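You operate a simulated robot arm through the tools that you are given. There is no shell and no other tool. Be economical: measure what you need, move in short steps, check, and stop when the job is done.

You run a simulated robot arm. Do the job below in one go: nothing can be reset, and whatever is moved stays where it is left.

JOB
Clamp the zone 1 strip, bend it to 15 degrees and back. From 200 mN keep it, else hold it.
Fine: knob at 0, then clamp open, before the strip comes out; green tray keeps, red tray holds.

It is judged by the outcome, as a careful person would: the job done as asked, and still so three seconds after it is handed in. It fails if anything else is knocked over, pushed out of place, dropped, spilled or broken.

ROBOT AND FRAMES
A 7-joint arm with a two-finger parallel gripper, fixed in place. Base frame: the origin is at the foot of the arm, x ahead of it, y to its left, z up; the work surface is at about z = 870. Lengths are in mm, angles in degrees, forces in N, time in s.
With the tool pointing down near the work surface it reaches from about 300 to 700 mm from the base axis. Its first joint turns from -66.0 to 66.0 degrees. Payload 1.57 kg.
The TCP is the grasp point between the finger pads, 30 mm short of the fingertips. In the tool frame z runs along the fingers and y along their closing line. The gripper opens to 110 mm. The fingers are 24 mm wide and 12 mm thick; the gripper's body (48 by 112 mm) begins 78 mm behind the TCP.
Orientation is that of the tool frame in the base frame, as a unit quaternion [w, x, y, z]. With the fingers straight down and closing along the base's y, the tool's x points along the base's -x, its y along +y and its z along -z.

CONTROLS
- The arm moves only by the tool send_rows. Its argument "targets" is a list of rows, each a list of 3 entries, a list of its own where there are three numbers: the turn, a rotation vector about the base's x, y, z in degrees, then the shift along the base's x, y, z in mm, then the opening, from 0 (shut) to 1 (fully open). In form: [[[rx, ry, rz], [x, y, z], claw], ...]. A call has 1 to 20 rows; each row is the pose to reach, as a shift and turn from the pose commanded when the call began. A row lasts 0.2 s, in which the tool goes at most 50 mm and 8.6 degrees; a call with a longer step from one row to the next is refused whole, and so is a gripper value outside its range. Where a pose cannot be reached the arm comes as near as it can. A force on the tool above 80 N (or 10 N above the force at the start of the call, whichever is more), or a blocked arm, ends the call early, and 0.2 s more pass. Each finger travels about 108 mm/s and halts on what it meets, pressing with about 22 N; the grip force reading is that of the motor and also rises with nothing between the fingers. The clock runs only during rows and for 0.2 s after the last one: add rows that repeat a pose to give the fingers time. The reply holds the time, the measured pose of the TCP, the force on the tool along the base axes, the opening and the grip force, in the units named above and with some noise, with the torque about the TCP (base axes, N m) and any sound that the robot's microphone picked up.
- Cameras (640 x 400 px; columns grow to the right, rows downward): "scene" is fixed at [175.2, -398.1, 1414.9]; the picture's right is [0.69, -0.73, 0.00], its down [-0.36, -0.34, -0.87] and it looks along [0.63, 0.60, -0.49] (base axes); focal length 336 px, centre (320, 200). "wrist" rides on the gripper at [70, 16, -141] in the tool frame; the picture's right is [-0.23, 0.97, 0.00], its down [-0.86, -0.20, -0.48] and it looks along [-0.47, -0.11, 0.88] (tool axes); focal length 222 px, centre (320, 200). There is no depth. A picture from a camera that has moved, and an enlarged one, comes with that camera's place and axes in the base frame and with its lens.
- get_image(camera): a new picture of that camera. No time passes.
- close_up(camera, box): a new picture of the part [left, top, right, bottom] of that camera's present view, enlarged. No time passes.
- job_done(): hands the job in; it is judged then, once.

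Go step by step. Nothing tells you positions but the pictures and the camera data: compare them with the known pose of the tool, close in by small moves and look again before you grip or let go. The budget is 120 turns and 64 pictures, counting those below and the enlarged ones. Unless the task says otherwise, let go and move clear before handing in, and close with one line.

The tools are called after ">>>" as a command line: name --argument value ..., lists and objects as JSON in quotes. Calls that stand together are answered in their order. send_rows: Moves the arm, as the interface text tells. Its arguments: {"type":"object","properties":{"targets":{"type":"array","items":{"type":"array"}}},"required":["targets"]} The other tools are called the same way: get_image (camera) takes a picture; close_up (camera, box) takes an enlarged picture of a part of a camera's view; job_done () hands the job in.

At the start:

```text
time: 0.0
position: [420.7, -103.6, 1200.5]
tool_rot: [0.0, 0.0, 1.0, 0.0]
force: [-0.2, -0.2, -0.2]
wrist_torque: [0.0, 0.01, 0.02]
gripper_width: 109.9
grip_force: 0.0
```

scene: 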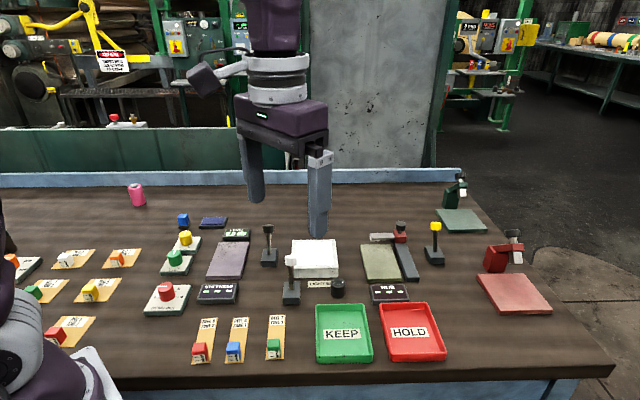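
wrist: 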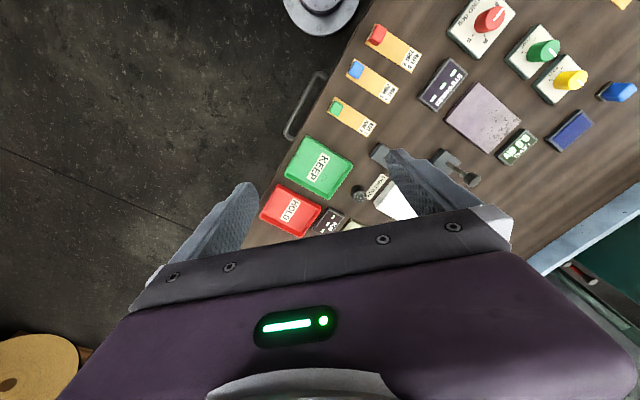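

I see a bench with several small instruments, strips with coloured blocks, and the KEEP/HOLD trays. I'll enlarge the parts to read the labels first.

>>> close_up --camera "scene" --box '[180, 210, 340, 310]'

>>> close_up --camera "scene" --box '[320, 210, 480, 310]'

>>> close_up --camera "scene" --box '[180, 290, 340, 390]'

>>> close_up --camera "scene" --box '[0, 230, 192, 350]'

```text
4.00 times, centred on (260, 260) of scene
camera zoom: at [175.2, -398.1, 1414.9], right [0.69, -0.73, 0.0], down [-0.36, -0.34, -0.87], along [0.63, 0.6, -0.49], focal length 1346 px, centre (560, -40)
```

zoom: 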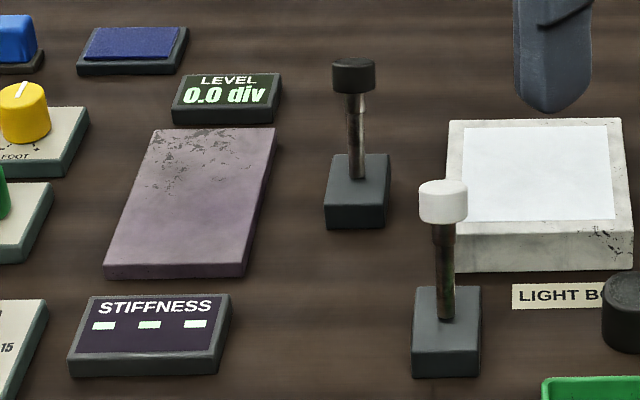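

```text
4.00 times, centred on (400, 260) of scene
camera zoom: at [175.2, -398.1, 1414.9], right [0.69, -0.73, 0.0], down [-0.36, -0.34, -0.87], along [0.63, 0.6, -0.49], focal length 1346 px, centre (0, -40)
```

zoom: 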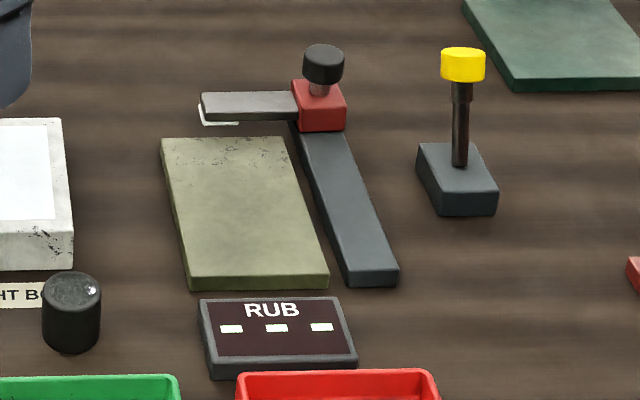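

```text
4.00 times, centred on (260, 340) of scene
camera zoom: at [175.2, -398.1, 1414.9], right [0.69, -0.73, 0.0], down [-0.36, -0.34, -0.87], along [0.63, 0.6, -0.49], focal length 1346 px, centre (560, -360)
```

zoom: 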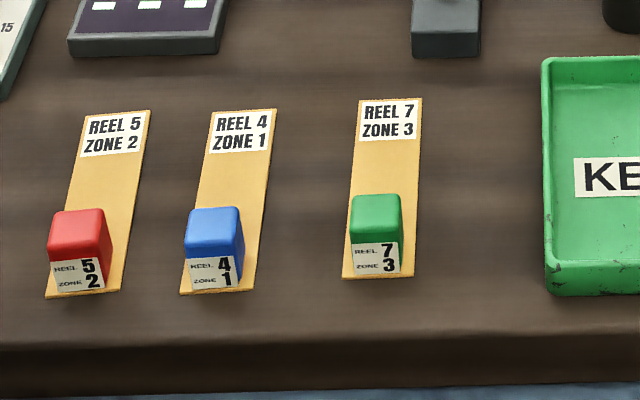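

```text
3.33 times, centred on (96, 290) of scene
camera zoom: at [175.2, -398.1, 1414.9], right [0.69, -0.73, 0.0], down [-0.36, -0.34, -0.87], along [0.63, 0.6, -0.49], focal length 1121 px, centre (1067, -100)
```

zoom: 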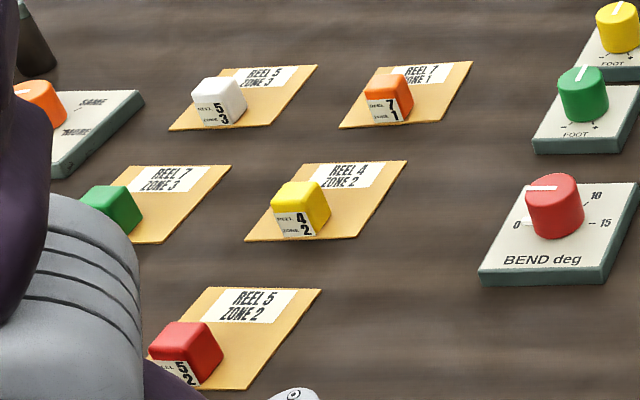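

The zone 1 strip is the blue-blocked "REEL 4 ZONE 1". I need to see which lever is the clamp of the stiffness rig, so I'll look closer at that and the far fixtures.

>>> close_up --camera "scene" --box '[140, 200, 300, 320]'

>>> close_up --camera "scene" --box '[420, 165, 580, 325]'

>>> close_up --camera "wrist" --box '[320, 0, 640, 240]'

```text
3.33 times, centred on (220, 260) of scene
camera zoom: at [175.2, -398.1, 1414.9], right [0.69, -0.73, 0.0], down [-0.36, -0.34, -0.87], along [0.63, 0.6, -0.49], focal length 1121 px, centre (653, 0)
```

zoom: 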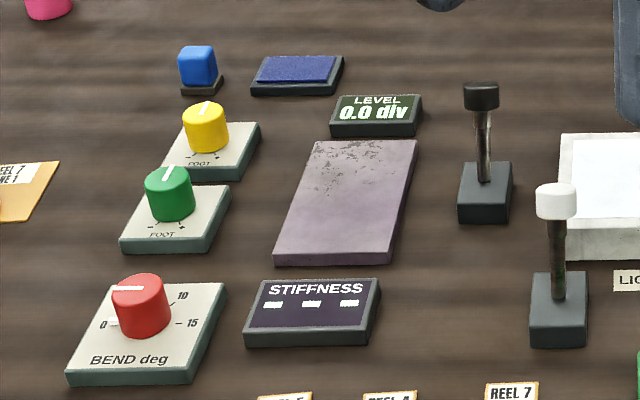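

```text
2.50 times, centred on (500, 245) of scene
camera zoom: at [175.2, -398.1, 1414.9], right [0.69, -0.73, 0.0], down [-0.36, -0.34, -0.87], along [0.63, 0.6, -0.49], focal length 841 px, centre (-130, 88)
```

zoom: 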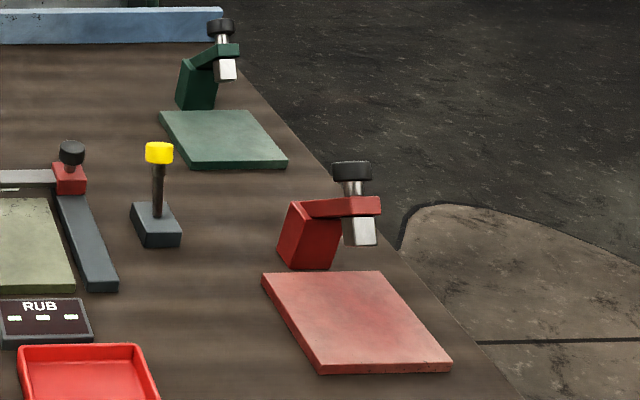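

```text
1.67 times, centred on (480, 120) of wrist
camera zoom: at [349.9, -87.8, 1342.0], right [0.23, 0.97, 0.0], down [0.86, -0.2, 0.48], along [0.47, -0.11, -0.88], focal length 370 px, centre (53, 333)
```

zoom: 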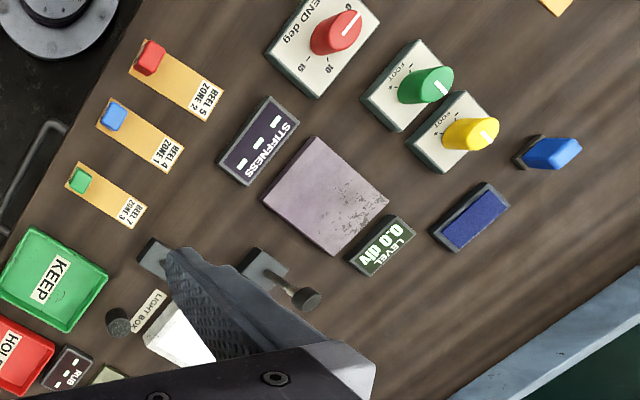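

The rig appears to be the purple plate with the STIFFNESS display, red BEND knob and a lever beside it. I'll move the arm high above to look down at plate and levers.

>>> send_rows --targets '[[[0, 0, 0], [0, 45, 0], 1], [[0, 0, 0], [-10, 90, 0], 1], [[0, 0, 0], [-20, 135, 0], 1], [[0, 0, 0], [-30, 180, 0], 1], [[0, 0, 0], [-40, 200, 0], 1], [[0, 0, 0], [-40, 200, 0], 1]]'

>>> get_image --camera "wrist"

>>> close_up --camera "scene" --box '[240, 210, 400, 310]'

```text
time: 1.4
position: [380.0, 96.5, 1202.9]
tool_rot: [0.001, 0.0, 1.0, 0.0]
force: [1.0, -0.9, -0.2]
wrist_torque: [-0.01, 0.02, 0.02]
gripper_width: 110.2
grip_force: 0.1
```

```text
54 pictures are left
camera wrist: at [309.3, 113.1, 1342.3], right [0.23, 0.97, 0.0], down [0.86, -0.2, 0.48], along [0.47, -0.11, -0.88], focal length 222 px, centre (320, 200)
```

wrist: 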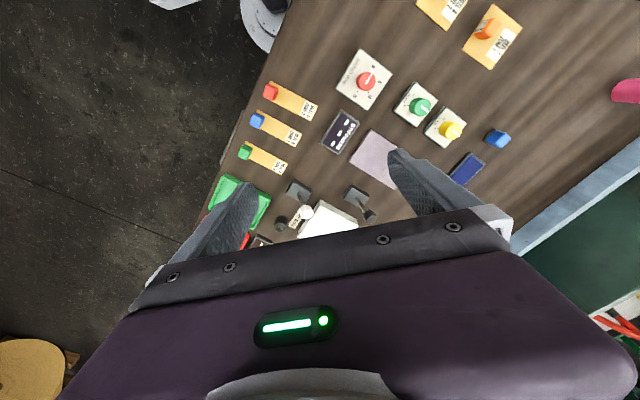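

```text
4.00 times, centred on (320, 260) of scene
camera zoom: at [175.2, -398.1, 1414.9], right [0.69, -0.73, 0.0], down [-0.36, -0.34, -0.87], along [0.63, 0.6, -0.49], focal length 1346 px, centre (320, -40)
```

zoom: 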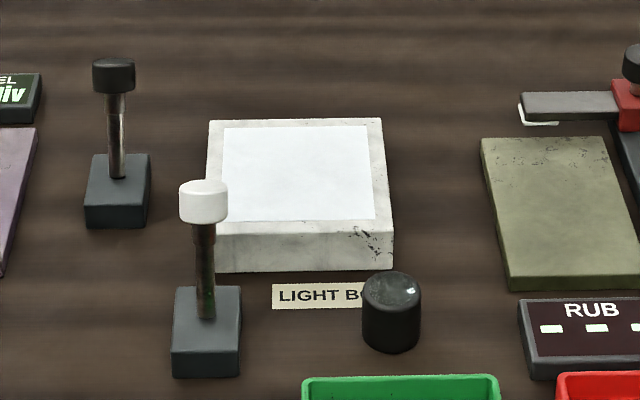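

The black lever stands right beside the stiffness plate, so it is probably its clamp. First I'll go above the blue zone 1 block, turned so the fingers close across the strip.

>>> send_rows --targets '[[[0, 0, 7.3], [-4, -20, -25], 0.45], [[0, 0, 14.6], [-8, -40, -50], 0.45], [[0, 0, 21.9], [-12, -60, -75], 0.45], [[0, 0, 29.2], [-16, -80, -100], 0.45], [[0, 0, 36.5], [-21, -100, -125], 0.45], [[0, 0, 43.4], [-26, -111, -153], 0.45], [[0, 0, 43.4], [-26, -111, -153], 0.45], [[0, 0, 43.4], [-26, -111, -153], 0.45]]'

>>> get_image --camera "wrist"

>>> get_image --camera "scene"

```text
time: 3.2
position: [355.1, -15.0, 1047.4]
tool_rot: [0.0, -0.37, 0.929, -0.001]
force: [-0.5, 0.3, -1.0]
wrist_torque: [0.0, -0.01, 0.05]
gripper_width: 49.6
grip_force: 0.0
```

```text
52 pictures are left
camera wrist: at [291.8, -51.7, 1188.7], right [-0.51, 0.86, 0.0], down [0.76, 0.44, 0.48], along [0.41, 0.24, -0.88], focal length 222 px, centre (320, 200)
```

wrist: 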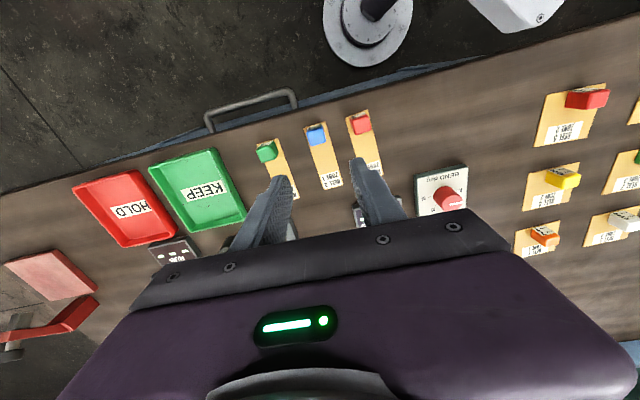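

```text
51 pictures are left
```

scene: 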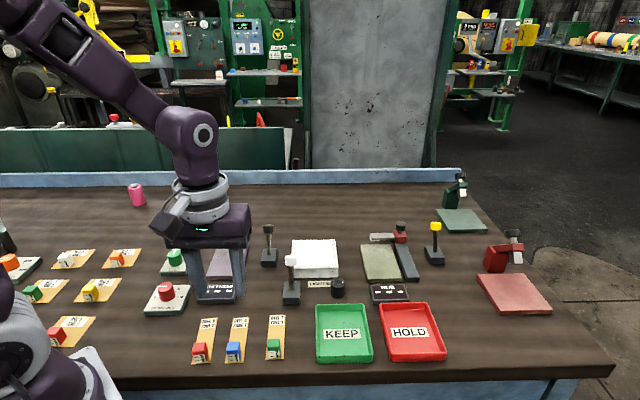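

The blue strip lies just ahead of the fingers. I'll enlarge to measure the block and strip accurately.

>>> close_up --camera "wrist" --box '[240, 95, 400, 195]'

>>> close_up --camera "scene" --box '[190, 305, 290, 370]'

```text
4.00 times, centred on (320, 145) of wrist
camera zoom: at [291.8, -51.7, 1188.7], right [-0.51, 0.86, 0.0], down [0.76, 0.44, 0.48], along [0.41, 0.24, -0.88], focal length 888 px, centre (320, 420)
```

zoom: 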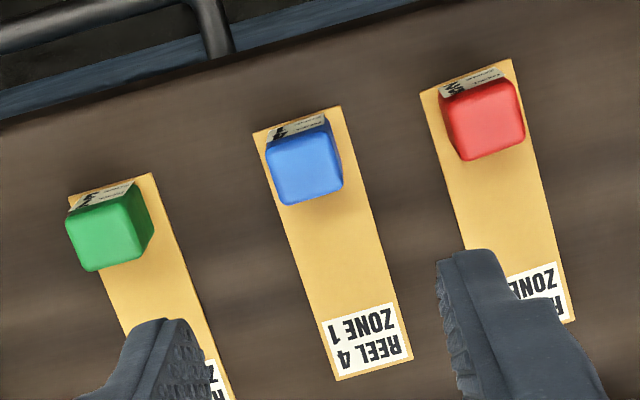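

```text
6.15 times, centred on (240, 338) of scene
camera zoom: at [175.2, -398.1, 1414.9], right [0.69, -0.73, 0.0], down [-0.36, -0.34, -0.87], along [0.63, 0.6, -0.49], focal length 2070 px, centre (812, -646)
```

zoom: 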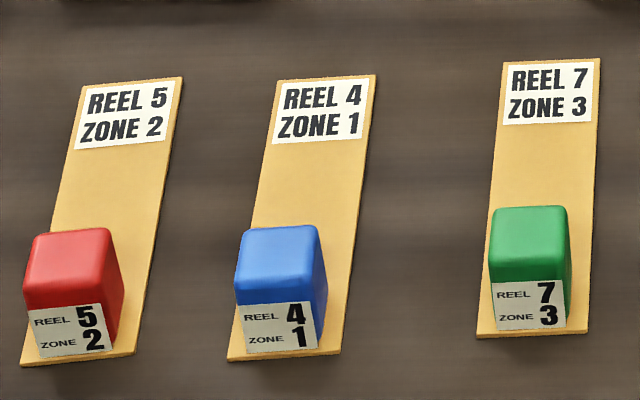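

The strip is about 100 × 30 mm, at roughly 47.8° yaw, with the blue block centred near (351.5, -22). I'll correct the yaw and come down to z 960 above it to check.

>>> send_rows --targets '[[[0, 0, 4.4], [-3.6, -7.3, -30], 0.45], [[0, 0, 4.4], [-3.6, -7.3, -60], 0.45], [[0, 0, 4.4], [-3.6, -7.3, -90], 0.45], [[0, 0, 4.4], [-3.6, -7.3, -100], 0.45], [[0, 0, 4.4], [-3.6, -7.3, -100], 0.45]]'

>>> close_up --camera "wrist" --box '[220, 100, 420, 225]'

>>> close_up --camera "scene" --box '[160, 270, 320, 370]'

```text
time: 4.4
position: [350.2, -22.2, 948.1]
tool_rot: [0.0, -0.406, 0.914, 0.0]
force: [0.5, -0.2, 1.0]
wrist_torque: [0.0, -0.01, 0.01]
gripper_width: 49.5
grip_force: 0.0
```

```text
3.20 times, centred on (320, 162) of wrist
camera zoom: at [291.1, -63.8, 1088.4], right [-0.57, 0.82, 0.0], down [0.72, 0.5, 0.48], along [0.39, 0.27, -0.88], focal length 711 px, centre (320, 320)
```

zoom: 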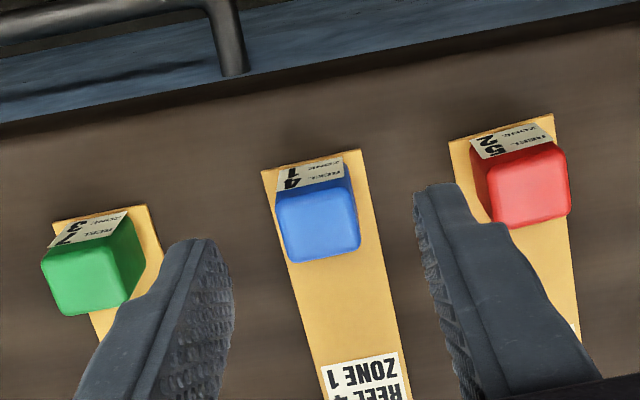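

```text
4.00 times, centred on (240, 320) of scene
camera zoom: at [175.2, -398.1, 1414.9], right [0.69, -0.73, 0.0], down [-0.36, -0.34, -0.87], along [0.63, 0.6, -0.49], focal length 1346 px, centre (640, -280)
```

zoom: 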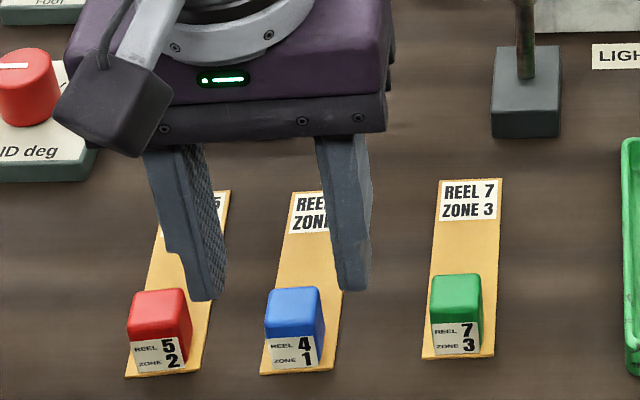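

The fingers straddle the blue block and it is centred. I'll go down and close gently.

>>> send_rows --targets '[[[0, 0, 0], [1, 0, -20], 0.45], [[0, 0, 0], [1, 0, -36], 0.45], [[0, 0, 0], [1, 0, -43], 0.45], [[0, 0, 0], [1, 0, -43], 0.45], [[0, 0, 0], [1, 0, -43], 0.3], [[0, 0, 0], [1, 0, -43], 0.2], [[0, 0, 0], [1, 0, -43], 0.1], [[0, 0, 0], [1, 0, -43], 0.1]]'

>>> close_up --camera "scene" --box '[180, 290, 280, 370]'

```text
time: 6.2
position: [351.3, -22.1, 905.3]
tool_rot: [0.0, -0.405, 0.914, 0.0]
force: [-0.1, -0.2, 0.4]
wrist_torque: [-0.02, 0.01, 0.01]
gripper_width: 20.9
grip_force: 22.0
```

```text
5.00 times, centred on (230, 330) of scene
camera zoom: at [175.2, -398.1, 1414.9], right [0.69, -0.73, 0.0], down [-0.36, -0.34, -0.87], along [0.63, 0.6, -0.49], focal length 1682 px, centre (770, -450)
```

zoom: 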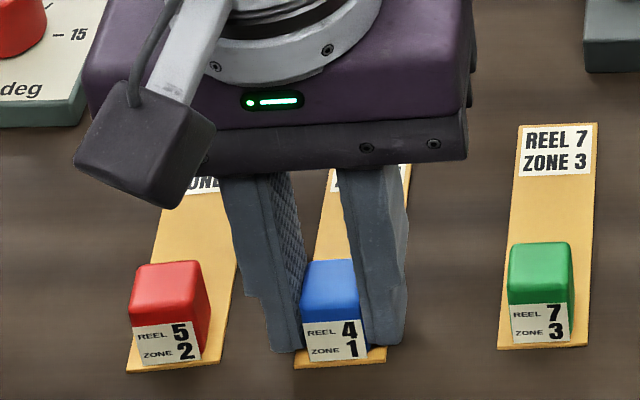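

The block is gripped at 20.9 mm. I'll lift it straight up and check that the strip comes along.

>>> send_rows --targets '[[[0, 0, 0], [0, 0, 10], 0.1], [[0, 0, 0], [0, 0, 30], 0.1], [[0, 0, 0], [0, 0, 60], 0.1], [[0, 0, 0], [0, 0, 90], 0.1], [[0, 0, 0], [0, 0, 120], 0.1], [[0, 0, -1.8], [0, 0, 145], 0.1], [[0, 0, -1.8], [0, 0, 145], 0.1]]'

>>> get_image --camera "scene"

```text
time: 7.8
position: [353.0, -20.8, 1050.9]
tool_rot: [0.0, -0.391, 0.92, 0.0]
force: [-0.3, -0.3, 0.2]
wrist_torque: [0.0, -0.02, 0.02]
gripper_width: 10.8
grip_force: 0.1
```

```text
45 pictures are left
```

scene: 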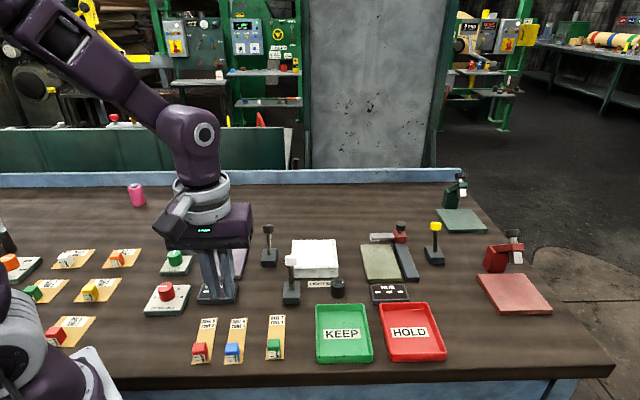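

The grip slipped: the fingers are nearly closed and empty, and the blue strip is still on the table. I'll check whether it moved.

>>> close_up --camera "scene" --box '[180, 305, 290, 370]'

>>> close_up --camera "wrist" --box '[240, 95, 400, 195]'

```text
5.82 times, centred on (235, 338) of scene
camera zoom: at [175.2, -398.1, 1414.9], right [0.69, -0.73, 0.0], down [-0.36, -0.34, -0.87], along [0.63, 0.6, -0.49], focal length 1957 px, centre (814, -600)
```

zoom: 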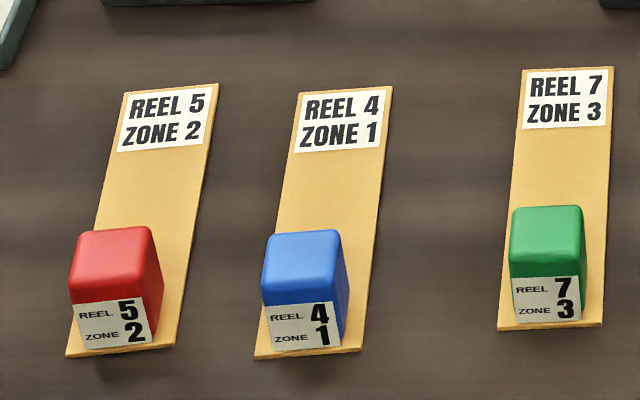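

```text
4.00 times, centred on (320, 145) of wrist
camera zoom: at [291.8, -61.1, 1191.5], right [-0.54, 0.84, 0.0], down [0.74, 0.48, 0.48], along [0.4, 0.26, -0.88], focal length 888 px, centre (320, 420)
```

zoom: 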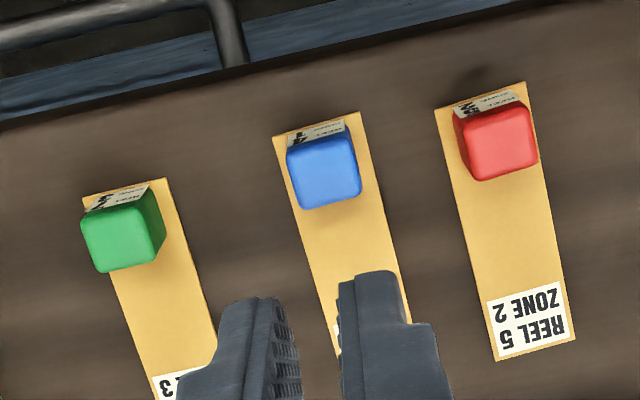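

The strip did not move; the hold was just too poor. I'll go back down a bit lower with a firmer close, then lift slowly while watching the width.

>>> send_rows --targets '[[[0, 0, 1.8], [-1.6, -1.1, -10], 0.45], [[0, 0, 1.8], [-1.6, -1.1, -40], 0.45], [[0, 0, 1.8], [-1.6, -1.1, -80], 0.45], [[0, 0, 1.8], [-1.6, -1.1, -115], 0.45], [[0, 0, 1.8], [-1.6, -1.1, -138], 0.45], [[0, 0, 1.8], [-1.6, -1.1, -145], 0.45], [[0, 0, 1.8], [-1.6, -1.1, -148], 0.45], [[0, 0, 1.8], [-1.6, -1.1, -148], 0.45]]'

>>> close_up --camera "scene" --box '[200, 310, 270, 370]'

>>> close_up --camera "wrist" --box '[240, 95, 400, 195]'

```text
time: 9.6
position: [350.1, -22.6, 903.0]
tool_rot: [0.001, -0.406, 0.914, 0.0]
force: [0.4, -0.8, 0.0]
wrist_torque: [-0.01, 0.02, 0.0]
gripper_width: 49.6
grip_force: 0.0
```

```text
6.67 times, centred on (235, 340) of scene
camera zoom: at [175.2, -398.1, 1414.9], right [0.69, -0.73, 0.0], down [-0.36, -0.34, -0.87], along [0.63, 0.6, -0.49], focal length 2242 px, centre (887, -733)
```

zoom: 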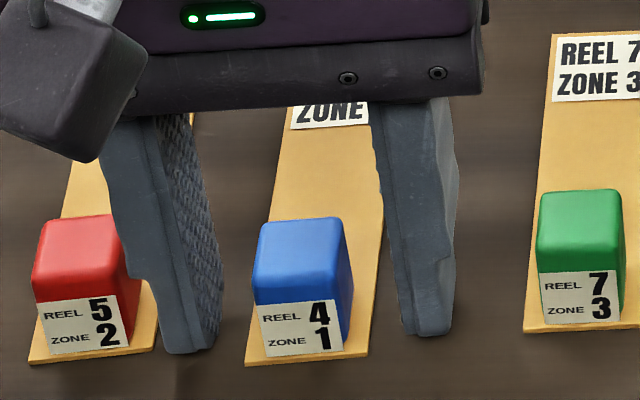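

```text
4.00 times, centred on (320, 145) of wrist
camera zoom: at [290.7, -64.6, 1043.0], right [-0.57, 0.82, 0.0], down [0.72, 0.5, 0.48], along [0.39, 0.27, -0.88], focal length 888 px, centre (320, 420)
```

zoom: 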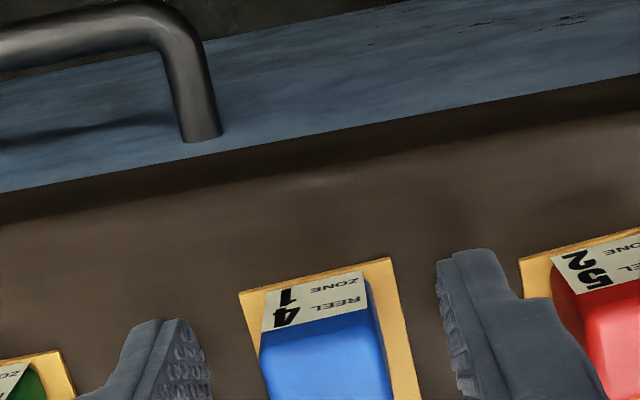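

The fingers straddle the block squarely. Closing fully, then a slow lift of 15 mm.

>>> send_rows --targets '[[[0, 0, 0], [0, 0, 0], 0.25], [[0, 0, 0], [0, 0, 0], 0], [[0, 0, 0], [0, 0, 0], 0], [[0, 0, 0], [0, 0, 0], 0], [[0, 0, 0], [0, 0, 2], 0], [[0, 0, 0], [0, 0, 4], 0], [[0, 0, 0], [0, 0, 7], 0], [[0, 0, 0], [0, 0, 11], 0], [[0, 0, 0], [0, 0, 15], 0], [[0, 0, 0], [0, 0, 15], 0]]'

>>> close_up --camera "scene" --box '[190, 300, 280, 370]'

```text
time: 11.8
position: [350.3, -22.9, 918.0]
tool_rot: [0.0, -0.405, 0.914, 0.0]
force: [-0.2, -0.7, -0.2]
wrist_torque: [-0.02, 0.01, 0.05]
gripper_width: 21.1
grip_force: 21.9
```

```text
5.71 times, centred on (235, 335) of scene
camera zoom: at [175.2, -398.1, 1414.9], right [0.69, -0.73, 0.0], down [-0.36, -0.34, -0.87], along [0.63, 0.6, -0.49], focal length 1922 px, centre (806, -571)
```

zoom: 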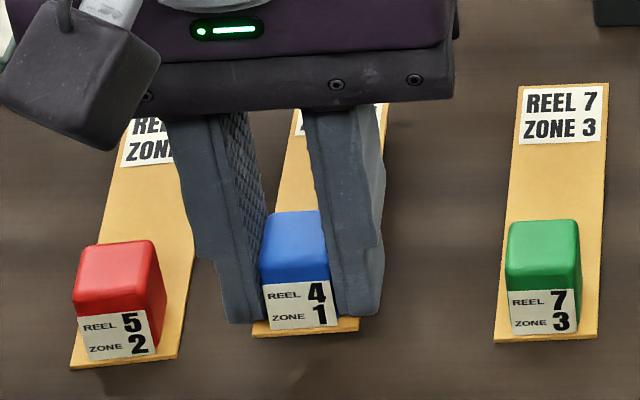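

It holds now, lifted with the strip level. I'll raise it slowly further and carry it over the stiffness plate.

>>> send_rows --targets '[[[0, 0, 0], [0, 0, 8], 0], [[0, 0, 0], [0, 0, 20], 0], [[0, 0, 0], [0, 0, 34], 0], [[0, 0, 0], [0, 0, 48], 0], [[0, 0, 0], [0, 0, 62], 0], [[0, 0, 0], [0, 0, 76], 0], [[0, 0, 0], [0, 0, 90], 0], [[0, 0, 0], [0, 0, 98], 0], [[0, 0, 0], [0, 0, 100], 0]]'

>>> send_rows --targets '[[[0, 0, -0.3], [4, 7, 0], 0], [[0, 0, -0.6], [12, 20, 0], 0], [[0, 0, -0.9], [22, 38, 0], 0], [[0, 0, -1.2], [34, 59, 0], 0], [[0, 0, -1.5], [46, 80, 0], 0], [[0, 0, -1.8], [58, 101, 0], 0], [[0, 0, -1.8], [70, 122, 0], 0], [[0, 0, -1.8], [82, 143, 0], 0], [[0, 0, -1.8], [94, 164, 0], 0], [[0, 0, -1.8], [105, 184, 0], 0], [[0, 0, -1.8], [113, 198, 0], 0], [[0, 0, -1.8], [118, 207, 0], 0], [[0, 0, -1.8], [118, 207, 0], 0]]'

>>> get_image --camera "scene"

>>> get_image --camera "wrist"

```text
time: 13.8
position: [349.3, -22.8, 1017.6]
tool_rot: [0.0, -0.405, 0.914, 0.0]
force: [0.6, 1.2, -0.2]
wrist_torque: [0.01, -0.01, 0.0]
gripper_width: 21.0
grip_force: 22.0
```

```text
time: 16.6
position: [469.1, 183.8, 1018.5]
tool_rot: [0.001, -0.391, 0.92, 0.0]
force: [0.3, 0.5, -0.2]
wrist_torque: [-0.01, 0.0, 0.03]
gripper_width: 21.2
grip_force: 21.4
```

```text
39 pictures are left
```

scene: 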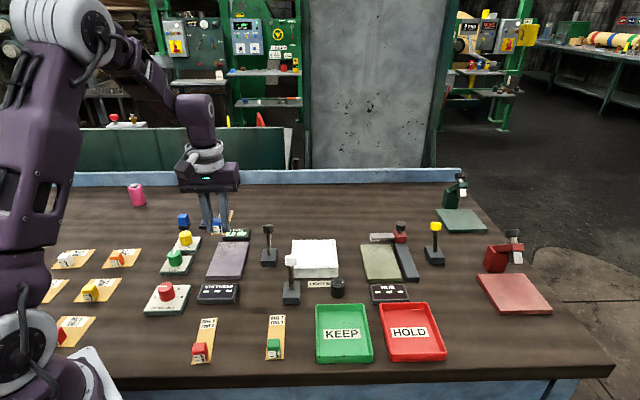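

```text
38 pictures are left
camera wrist: at [408.0, 144.9, 1158.2], right [-0.54, 0.84, 0.0], down [0.74, 0.48, 0.48], along [0.4, 0.26, -0.88], focal length 222 px, centre (320, 200)
```

wrist: 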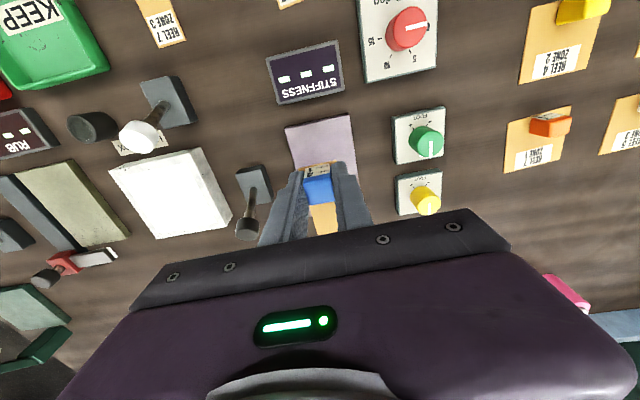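

The plate's near edge measures at about (447, 165), so the strip is now centred over the plate. I'll lower it to just above and inspect.

>>> send_rows --targets '[[[0, 0, 0], [-1, 0, -15], 0], [[0, 0, 0], [-1, 0, -30], 0], [[0, 0, 0], [-1, 0, -45], 0], [[0, 0, 0], [-1, 0, -60], 0], [[0, 0, 0], [-1, 0, -75], 0], [[0, 0, 0], [-1, 0, -88], 0], [[0, 0, 0], [-1, 0, -96], 0], [[0, 0, 0], [-1, 0, -96], 0]]'

>>> close_up --camera "scene" --box '[180, 220, 290, 310]'

```text
time: 18.4
position: [467.2, 184.8, 921.6]
tool_rot: [0.0, -0.39, 0.921, 0.0]
force: [-0.7, 0.1, -1.1]
wrist_torque: [0.01, -0.02, 0.0]
gripper_width: 21.0
grip_force: 22.1
```

```text
4.44 times, centred on (235, 265) of scene
camera zoom: at [175.2, -398.1, 1414.9], right [0.69, -0.73, 0.0], down [-0.36, -0.34, -0.87], along [0.63, 0.6, -0.49], focal length 1495 px, centre (698, -89)
```

zoom: 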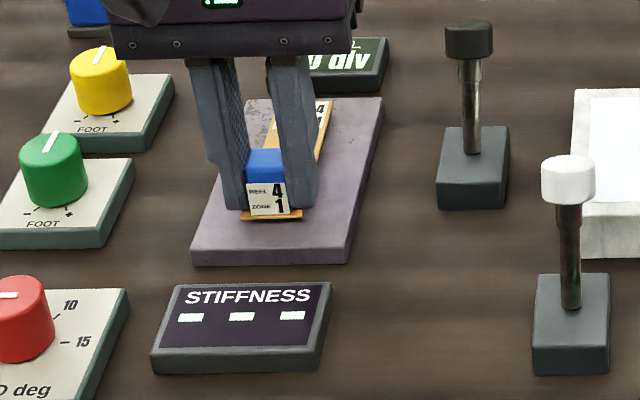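

The strip hovers centrally over the plate. Lowering in small steps, watching the force.

>>> send_rows --targets '[[[0, 0, 0], [0, 0, -2], 0], [[0, 0, 0], [0, 0, -4], 0], [[0, 0, 0], [0, 0, -6], 0], [[0, 0, 0], [0, 0, -7], 0], [[0, 0, 0], [0, 0, -8], 0], [[0, 0, 0], [0, 0, -8], 0]]'

>>> close_up --camera "scene" --box '[210, 235, 270, 285]'

```text
time: 19.8
position: [468.0, 184.4, 914.0]
tool_rot: [0.001, -0.392, 0.92, 0.0]
force: [-4.6, -0.1, 21.7]
wrist_torque: [0.1, 0.0, 0.03]
gripper_width: 20.9
grip_force: 21.8
```

```text
8.00 times, centred on (240, 260) of scene
camera zoom: at [174.7, -398.2, 1414.9], right [0.69, -0.73, 0.0], down [-0.36, -0.34, -0.87], along [0.63, 0.6, -0.49], focal length 2691 px, centre (960, -280)
```

zoom: 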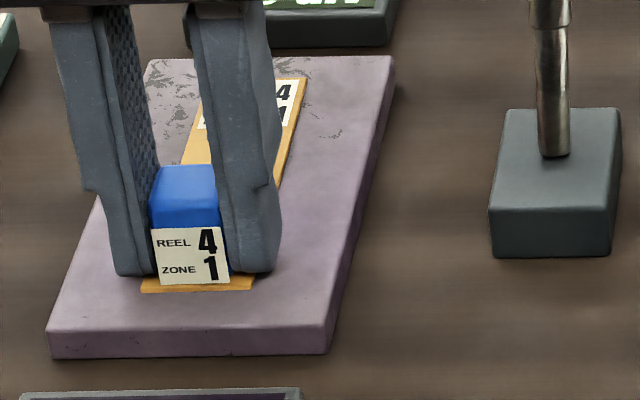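

Contact is made (21.7 N). I'll ease up 1 mm, open, and rise clear.

>>> send_rows --targets '[[[0, 0, 0], [0, 0, 1], 0], [[0, 0, 0], [0, 0, 1], 0.25], [[0, 0, 0], [0, 0, 1], 0.4], [[0, 0, 0], [0, 0, 1], 0.4], [[0, 0, 0], [0, 0, 10], 0.4], [[0, 0, 0], [0, 0, 35], 0.4], [[0, 0, 0], [0, 0, 70], 0.4], [[0, 0, 0], [0, 0, 105], 0.4], [[0, 0, 0], [0, 0, 140], 0.4], [[0, 0, 0], [0, 0, 140], 0.4]]'

>>> get_image --camera "wrist"

>>> close_up --camera "scene" --box '[140, 210, 300, 310]'

```text
time: 22.0
position: [466.6, 184.7, 1053.3]
tool_rot: [0.0, -0.391, 0.92, 0.0]
force: [-1.0, -0.7, 0.7]
wrist_torque: [0.03, 0.01, 0.0]
gripper_width: 43.8
grip_force: 0.1
```

```text
35 pictures are left
camera wrist: at [406.1, 144.8, 1194.4], right [-0.54, 0.84, 0.0], down [0.74, 0.48, 0.48], along [0.4, 0.26, -0.88], focal length 222 px, centre (320, 200)
```

wrist: 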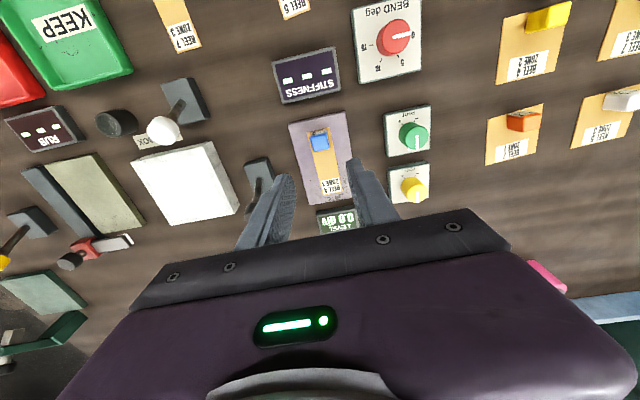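

```text
4.00 times, centred on (220, 260) of scene
camera zoom: at [175.2, -398.1, 1414.9], right [0.69, -0.73, 0.0], down [-0.36, -0.34, -0.87], along [0.63, 0.6, -0.49], focal length 1346 px, centre (720, -40)
```

zoom: 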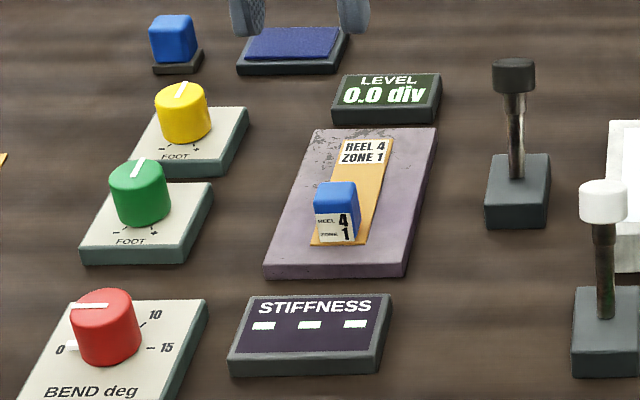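

The strip lies flat on the plate and LEVEL still reads 0.0. The black lever's knob triangulates to about (579, 156, 953), leaning away from the front; I'll go above it and check.

>>> send_rows --targets '[[[0, 0, 0], [25, -7, 0], 0.5], [[0, 0, 0], [55, -14, 0], 0.5], [[0, 0, 0], [85, -21, 0], 0.5], [[0, 0, 0], [111.5, -28, 0], 0.5], [[0, 0, 0], [111.5, -28, -20], 0.5], [[0, 0, 0], [111.5, -28, -20], 0.5]]'

>>> get_image --camera "wrist"

>>> close_up --camera "scene" --box '[220, 180, 340, 280]'

```text
time: 23.4
position: [579.4, 156.6, 1034.2]
tool_rot: [0.0, -0.392, 0.92, 0.0]
force: [0.8, 0.2, -0.3]
wrist_torque: [0.01, -0.02, 0.01]
gripper_width: 55.0
grip_force: 0.0
```

```text
33 pictures are left
camera wrist: at [518.2, 117.3, 1174.6], right [-0.54, 0.84, 0.0], down [0.74, 0.48, 0.48], along [0.4, 0.26, -0.88], focal length 222 px, centre (320, 200)
```

wrist: 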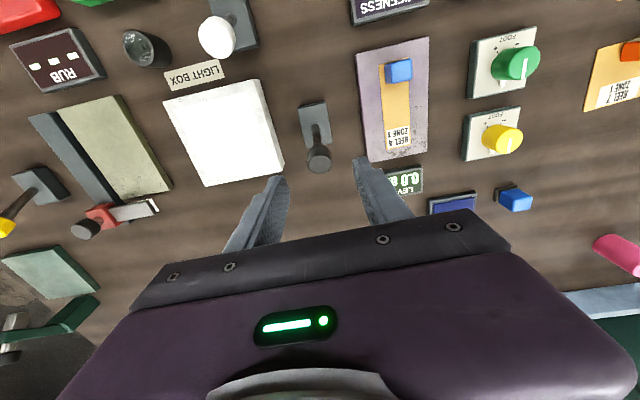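

```text
4.00 times, centred on (280, 230) of scene
camera zoom: at [175.2, -398.1, 1414.9], right [0.69, -0.73, 0.0], down [-0.36, -0.34, -0.87], along [0.63, 0.6, -0.49], focal length 1346 px, centre (480, 80)
```

zoom: 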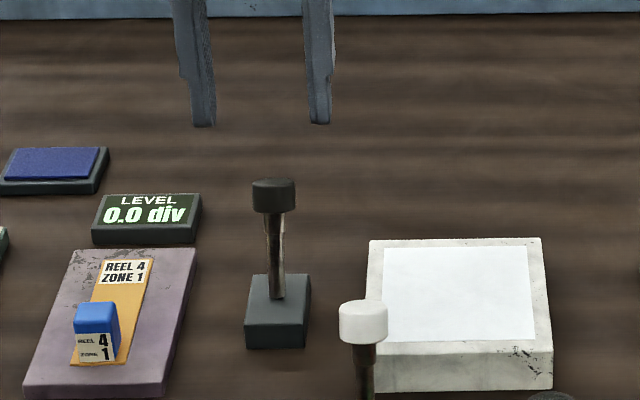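

The knob sits between the fingers; its pivot is near (556, 130), so the lever leans about 26° away from the front. I'll descend, grip the knob lightly from the sides.

>>> send_rows --targets '[[[0, 0, 0], [-0.5, -1.5, -20], 0.5], [[0, 0, 0], [-0.5, -1.5, -40], 0.5], [[0, 0, 0], [-0.5, -1.5, -60], 0.5], [[0, 0, 0], [-0.5, -1.5, -76], 0.5], [[0, 0, 0], [-0.5, -1.5, -76], 0.35], [[0, 0, 0], [-0.5, -1.5, -76], 0.2], [[0, 0, 0], [-0.5, -1.5, -76], 0.1], [[0, 0, 0], [-0.5, -1.5, -76], 0.1]]'

>>> close_up --camera "scene" --box '[210, 190, 320, 280]'

```text
time: 25.2
position: [579.3, 155.0, 957.5]
tool_rot: [0.0, -0.391, 0.92, -0.001]
force: [8.9, -5.9, -6.0]
wrist_torque: [0.25, -0.15, -0.16]
gripper_width: 25.3
grip_force: 36.2
```

```text
4.44 times, centred on (265, 235) of scene
camera zoom: at [175.5, -398.2, 1414.8], right [0.69, -0.73, 0.0], down [-0.36, -0.34, -0.87], along [0.63, 0.6, -0.49], focal length 1495 px, centre (564, 44)
```

zoom: 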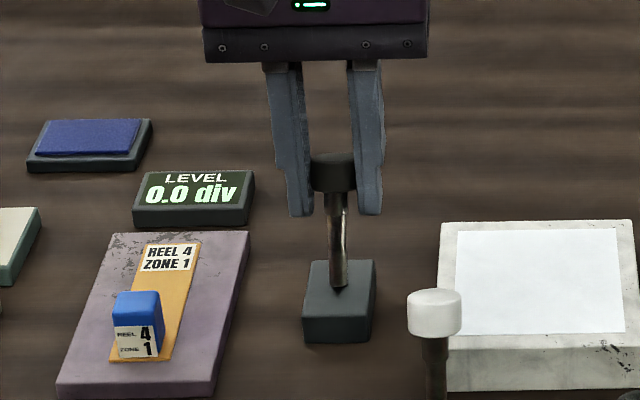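

The knob is gripped. I'll pull it toward the front along its arc, first half of the throw.

>>> send_rows --targets '[[[0, 0, 0], [-1.8, -3.2, 1.5], 0.1], [[0, 0, 0], [-4.2, -5.7, 3], 0.1], [[0, 0, 0], [-9.3, -10.9, 5.2], 0.1], [[0, 0, 0], [-14.6, -16.3, 6.7], 0.1], [[0, 0, 0], [-21.7, -23.5, 7.4], 0.1], [[0, 0, 0], [-21.7, -23.5, 7.4], 0.1]]'

>>> close_up --camera "scene" --box '[190, 190, 330, 310]'

```text
time: 26.6
position: [555.5, 131.1, 964.9]
tool_rot: [-0.003, -0.391, 0.921, 0.0]
force: [-2.0, 1.3, 8.4]
wrist_torque: [0.08, 0.01, -0.05]
gripper_width: 24.0
grip_force: 35.8
```

```text
3.33 times, centred on (260, 250) of scene
camera zoom: at [174.9, -398.1, 1415.0], right [0.69, -0.73, 0.0], down [-0.36, -0.34, -0.87], along [0.63, 0.6, -0.49], focal length 1121 px, centre (520, 33)
```

zoom: 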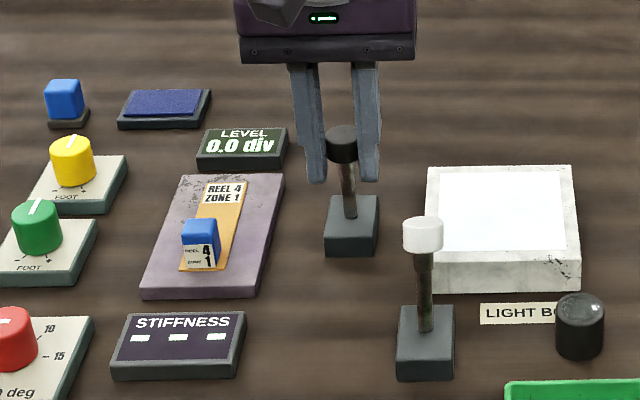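

The lever followed to about upright. I'll complete the throw toward the front.

>>> send_rows --targets '[[[0, 0, 0], [-5, -5.2, -0.2], 0.1], [[0, 0, 0], [-9, -9.3, -1.5], 0.1], [[0, 0, 0], [-13, -13.3, -3], 0.1], [[0, 0, 0], [-17.5, -18, -5], 0.1], [[0, 0, 0], [-22, -22.5, -8], 0.1], [[0, 0, 0], [-22, -22.5, -8], 0.1]]'

>>> close_up --camera "scene" --box '[190, 190, 330, 310]'

```text
time: 28.0
position: [534.2, 108.7, 957.3]
tool_rot: [0.0, -0.391, 0.921, 0.0]
force: [-0.4, 0.4, -0.5]
wrist_torque: [-0.01, 0.0, 0.02]
gripper_width: 11.0
grip_force: 0.2
```

```text
3.33 times, centred on (260, 250) of scene
camera zoom: at [175.2, -398.1, 1414.9], right [0.69, -0.73, 0.0], down [-0.36, -0.34, -0.87], along [0.63, 0.6, -0.49], focal length 1121 px, centre (520, 33)
```

zoom: 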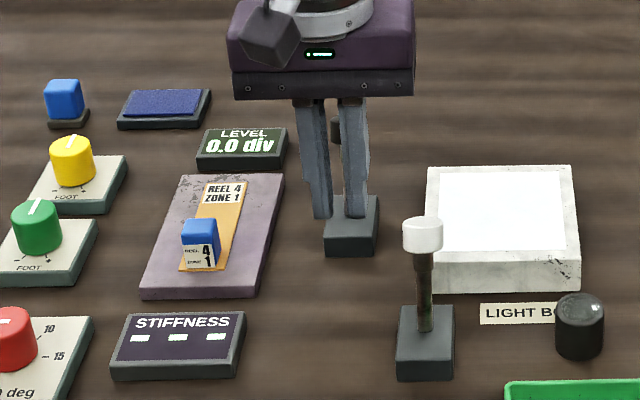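

The knob slipped out and the lever is leaning away again. I'll rise over it and instead push it from behind with closed fingers.

>>> send_rows --targets '[[[0, 0, 0], [0, 0, 40], 0], [[0, 0, 0], [0, 0, 80], 0], [[0, 0, 0], [25, 26, 80], 0], [[0, 0, 0], [50, 52, 80], 0], [[0, 0, 0], [72, 74, 80], 0], [[0, 0, 0], [72, 74, 80], 0]]'

>>> get_image --camera "wrist"

```text
time: 29.4
position: [606.6, 183.6, 1037.6]
tool_rot: [0.001, -0.391, 0.92, -0.001]
force: [-0.6, -0.4, -0.1]
wrist_torque: [0.01, -0.03, 0.01]
gripper_width: 0.1
grip_force: 21.6
```

```text
28 pictures are left
camera wrist: at [544.5, 144.1, 1177.5], right [-0.54, 0.84, 0.0], down [0.74, 0.48, 0.48], along [0.4, 0.26, -0.88], focal length 222 px, centre (320, 200)
```

wrist: 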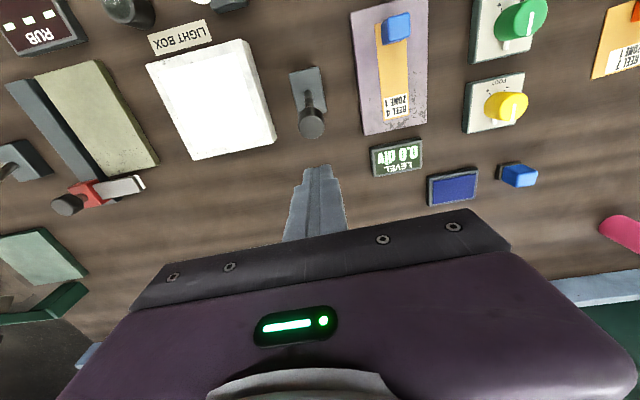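

The lever stands as before and the closed fingers are right behind it. Down and push toward the front.

>>> send_rows --targets '[[[0, 0, 0], [0, 0, -25], 0], [[0, 0, 0], [0, 0, -50], 0], [[0, 0, 0], [0, 0, -68], 0], [[0, 0, 0], [0, 0, -68], 0], [[0, 0, 0], [-4.2, -4.3, -68], 0], [[0, 0, 0], [-8.4, -8.6, -68], 0], [[0, 0, 0], [-12.6, -12.9, -68], 0], [[0, 0, 0], [-16.8, -17.1, -68], 0], [[0, 0, 0], [-21, -21.4, -68], 0], [[0, 0, 0], [-25.2, -25.7, -68], 0], [[0, 0, 0], [-29.4, -30, -68], 0], [[0, 0, 0], [-33.6, -34.3, -68], 0], [[0, 0, 0], [-37.8, -38.6, -68], 0], [[0, 0, 0], [-42, -42.8, -68], 0], [[0, 0, 0], [-46.2, -47.1, -68], 0], [[0, 0, 0], [-50.4, -51.4, -68], 0], [[0, 0, 0], [-52.5, -53.5, -68], 0], [[0, 0, 0], [-52.5, -53.5, -68], 0]]'

>>> close_up --camera "scene" --box '[190, 190, 330, 310]'

```text
time: 32.9
position: [564.9, 142.6, 971.7]
tool_rot: [0.021, -0.394, 0.919, 0.005]
force: [12.0, 13.8, 2.4]
wrist_torque: [0.29, -0.36, 0.03]
gripper_width: 0.0
grip_force: 21.3
stopped in row 17: the force on the tool passed its limit at 84 N (the readings are from after the stop); the commanded pose is now the measured one
```

```text
3.33 times, centred on (260, 250) of scene
camera zoom: at [175.4, -397.8, 1415.0], right [0.69, -0.73, 0.0], down [-0.36, -0.34, -0.87], along [0.63, 0.6, -0.49], focal length 1121 px, centre (520, 33)
```

zoom: 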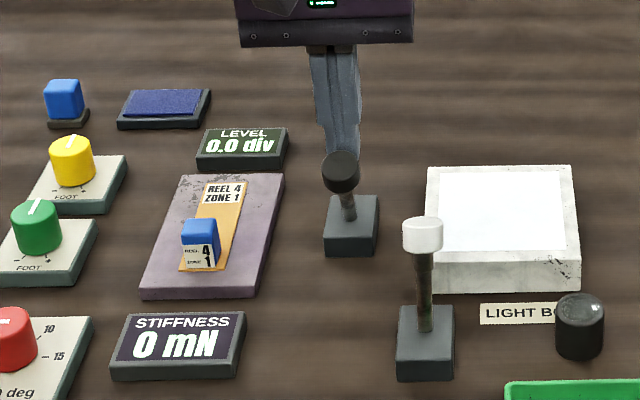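

STIFFNESS now reads 0 mN, so the strip is clamped and the lever is at its front stop. I'll back off, straighten the tool and rise, then inspect the BEND knob.

>>> send_rows --targets '[[[-0.7, 1, -0.2], [7, 7.2, 0], 0], [[-1.47, 1.99, -0.37], [18, 18.4, 0], 0], [[-1.47, 1.99, -0.37], [18, 18.4, 40], 0], [[-1.47, 1.99, -0.37], [18, 18.4, 80], 0], [[-1.47, 1.99, -0.37], [18, 18.4, 110], 0], [[-1.47, 1.99, -0.37], [18, 18.4, 110], 0]]'

>>> close_up --camera "scene" --box '[130, 210, 290, 330]'

```text
time: 34.2
position: [581.9, 158.6, 1081.3]
tool_rot: [-0.004, -0.391, 0.921, -0.001]
force: [0.4, -0.1, 0.3]
wrist_torque: [0.02, 0.02, -0.01]
gripper_width: 0.0
grip_force: 21.6
```

```text
3.33 times, centred on (210, 270) of scene
camera zoom: at [175.2, -398.1, 1414.9], right [0.69, -0.73, 0.0], down [-0.36, -0.34, -0.87], along [0.63, 0.6, -0.49], focal length 1121 px, centre (687, -33)
```

zoom: 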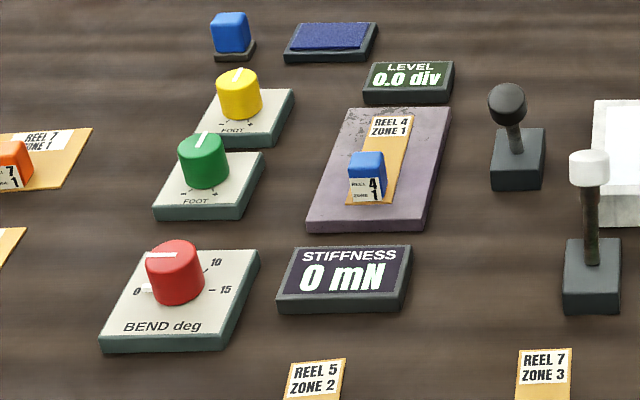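

The clamp holds and shows 0 mN; the pointer of the red BEND knob is at 0, with 15 opposite (a half turn clockwise). I'll go above the red knob and test the wrist's turning range there.

>>> send_rows --targets '[[[0, 0, 0], [-40, 5, 0], 0.3], [[0, 0, 0], [-80, 10, 0], 0.5], [[0, 0, 0], [-120, 15, 0], 0.5], [[0, 0, 0], [-160, 20, 0], 0.5], [[0, 0, 0], [-200, 26, 0], 0.5], [[0, 0, 0], [-248, 32, 0], 0.5], [[0, 0, 8], [-248, 32, -20], 0.5], [[0, 0, 16], [-248, 32, -40], 0.5], [[0, 0, 24], [-248, 32, -60], 0.5], [[0, 0, 32], [-248, 32, -60], 0.5], [[0, 0, 40], [-248, 32, -60], 0.5], [[0, 0, 44], [-248, 32, -60], 0.5], [[0, 0, 44], [-248, 32, -60], 0.5]]'

>>> get_image --camera "wrist"

>>> close_up --camera "scene" --box '[120, 230, 230, 330]'

```text
time: 37.0
position: [331.9, 190.5, 1019.9]
tool_rot: [0.003, 0.708, -0.706, 0.002]
force: [-0.1, 0.1, -0.3]
wrist_torque: [-0.02, -0.04, -0.02]
gripper_width: 55.1
grip_force: 0.1
```

```text
25 pictures are left
camera wrist: at [316.4, 120.7, 1161.8], right [-0.97, 0.23, 0.0], down [0.2, 0.86, 0.47], along [0.11, 0.46, -0.88], focal length 222 px, centre (320, 200)
```

wrist: 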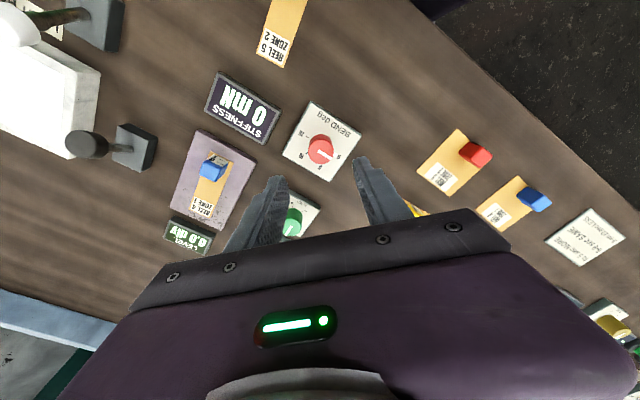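

```text
4.00 times, centred on (175, 280) of scene
camera zoom: at [175.2, -398.1, 1414.9], right [0.69, -0.73, 0.0], down [-0.36, -0.34, -0.87], along [0.63, 0.6, -0.49], focal length 1346 px, centre (900, -120)
```

zoom: 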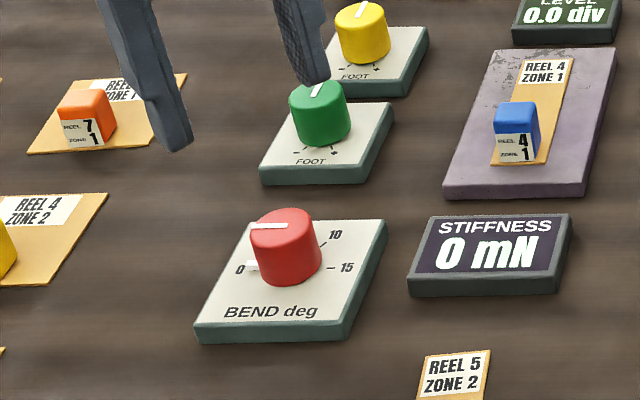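

The knob's axis is at about (332, 189) with its top near z 905. The wrist turned fine to yaw 90; I'll descend around the knob, open.

>>> send_rows --targets '[[[0, 0, 0], [0, -1.5, -30], 0.5], [[0, 0, 0], [0, -1.5, -60], 0.5], [[0, 0, 0], [0, -1.5, -85], 0.5], [[0, 0, 0], [0, -1.5, -98], 0.5], [[0, 0, 0], [0, -1.5, -103], 0.5], [[0, 0, 0], [0, -1.5, -103], 0.5]]'

>>> close_up --camera "scene" --box '[120, 240, 230, 320]'

>>> close_up --camera "wrist" --box '[240, 80, 440, 205]'

```text
time: 38.5
position: [333.9, 187.7, 917.4]
tool_rot: [0.004, 0.707, -0.707, 0.002]
force: [-0.6, -0.1, -0.2]
wrist_torque: [-0.01, -0.03, 0.01]
gripper_width: 54.9
grip_force: 0.1
```

```text
5.00 times, centred on (175, 280) of scene
camera zoom: at [175.2, -398.1, 1414.9], right [0.69, -0.73, 0.0], down [-0.36, -0.34, -0.87], along [0.63, 0.6, -0.49], focal length 1682 px, centre (1045, -200)
```

zoom: 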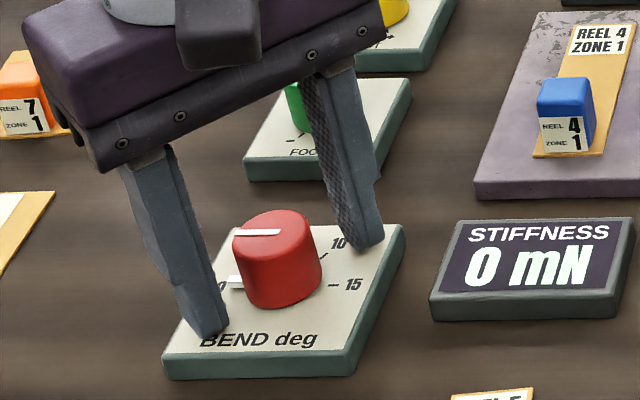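

```text
3.20 times, centred on (340, 142) of wrist
camera zoom: at [316.2, 119.4, 1059.0], right [-0.97, 0.23, 0.0], down [0.2, 0.86, 0.47], along [0.11, 0.46, -0.88], focal length 711 px, centre (256, 384)
```

zoom: 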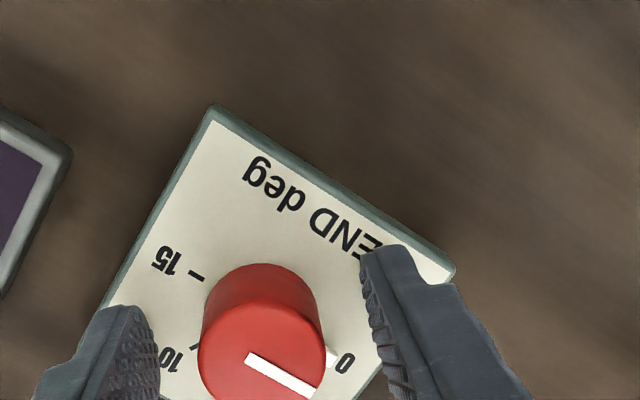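

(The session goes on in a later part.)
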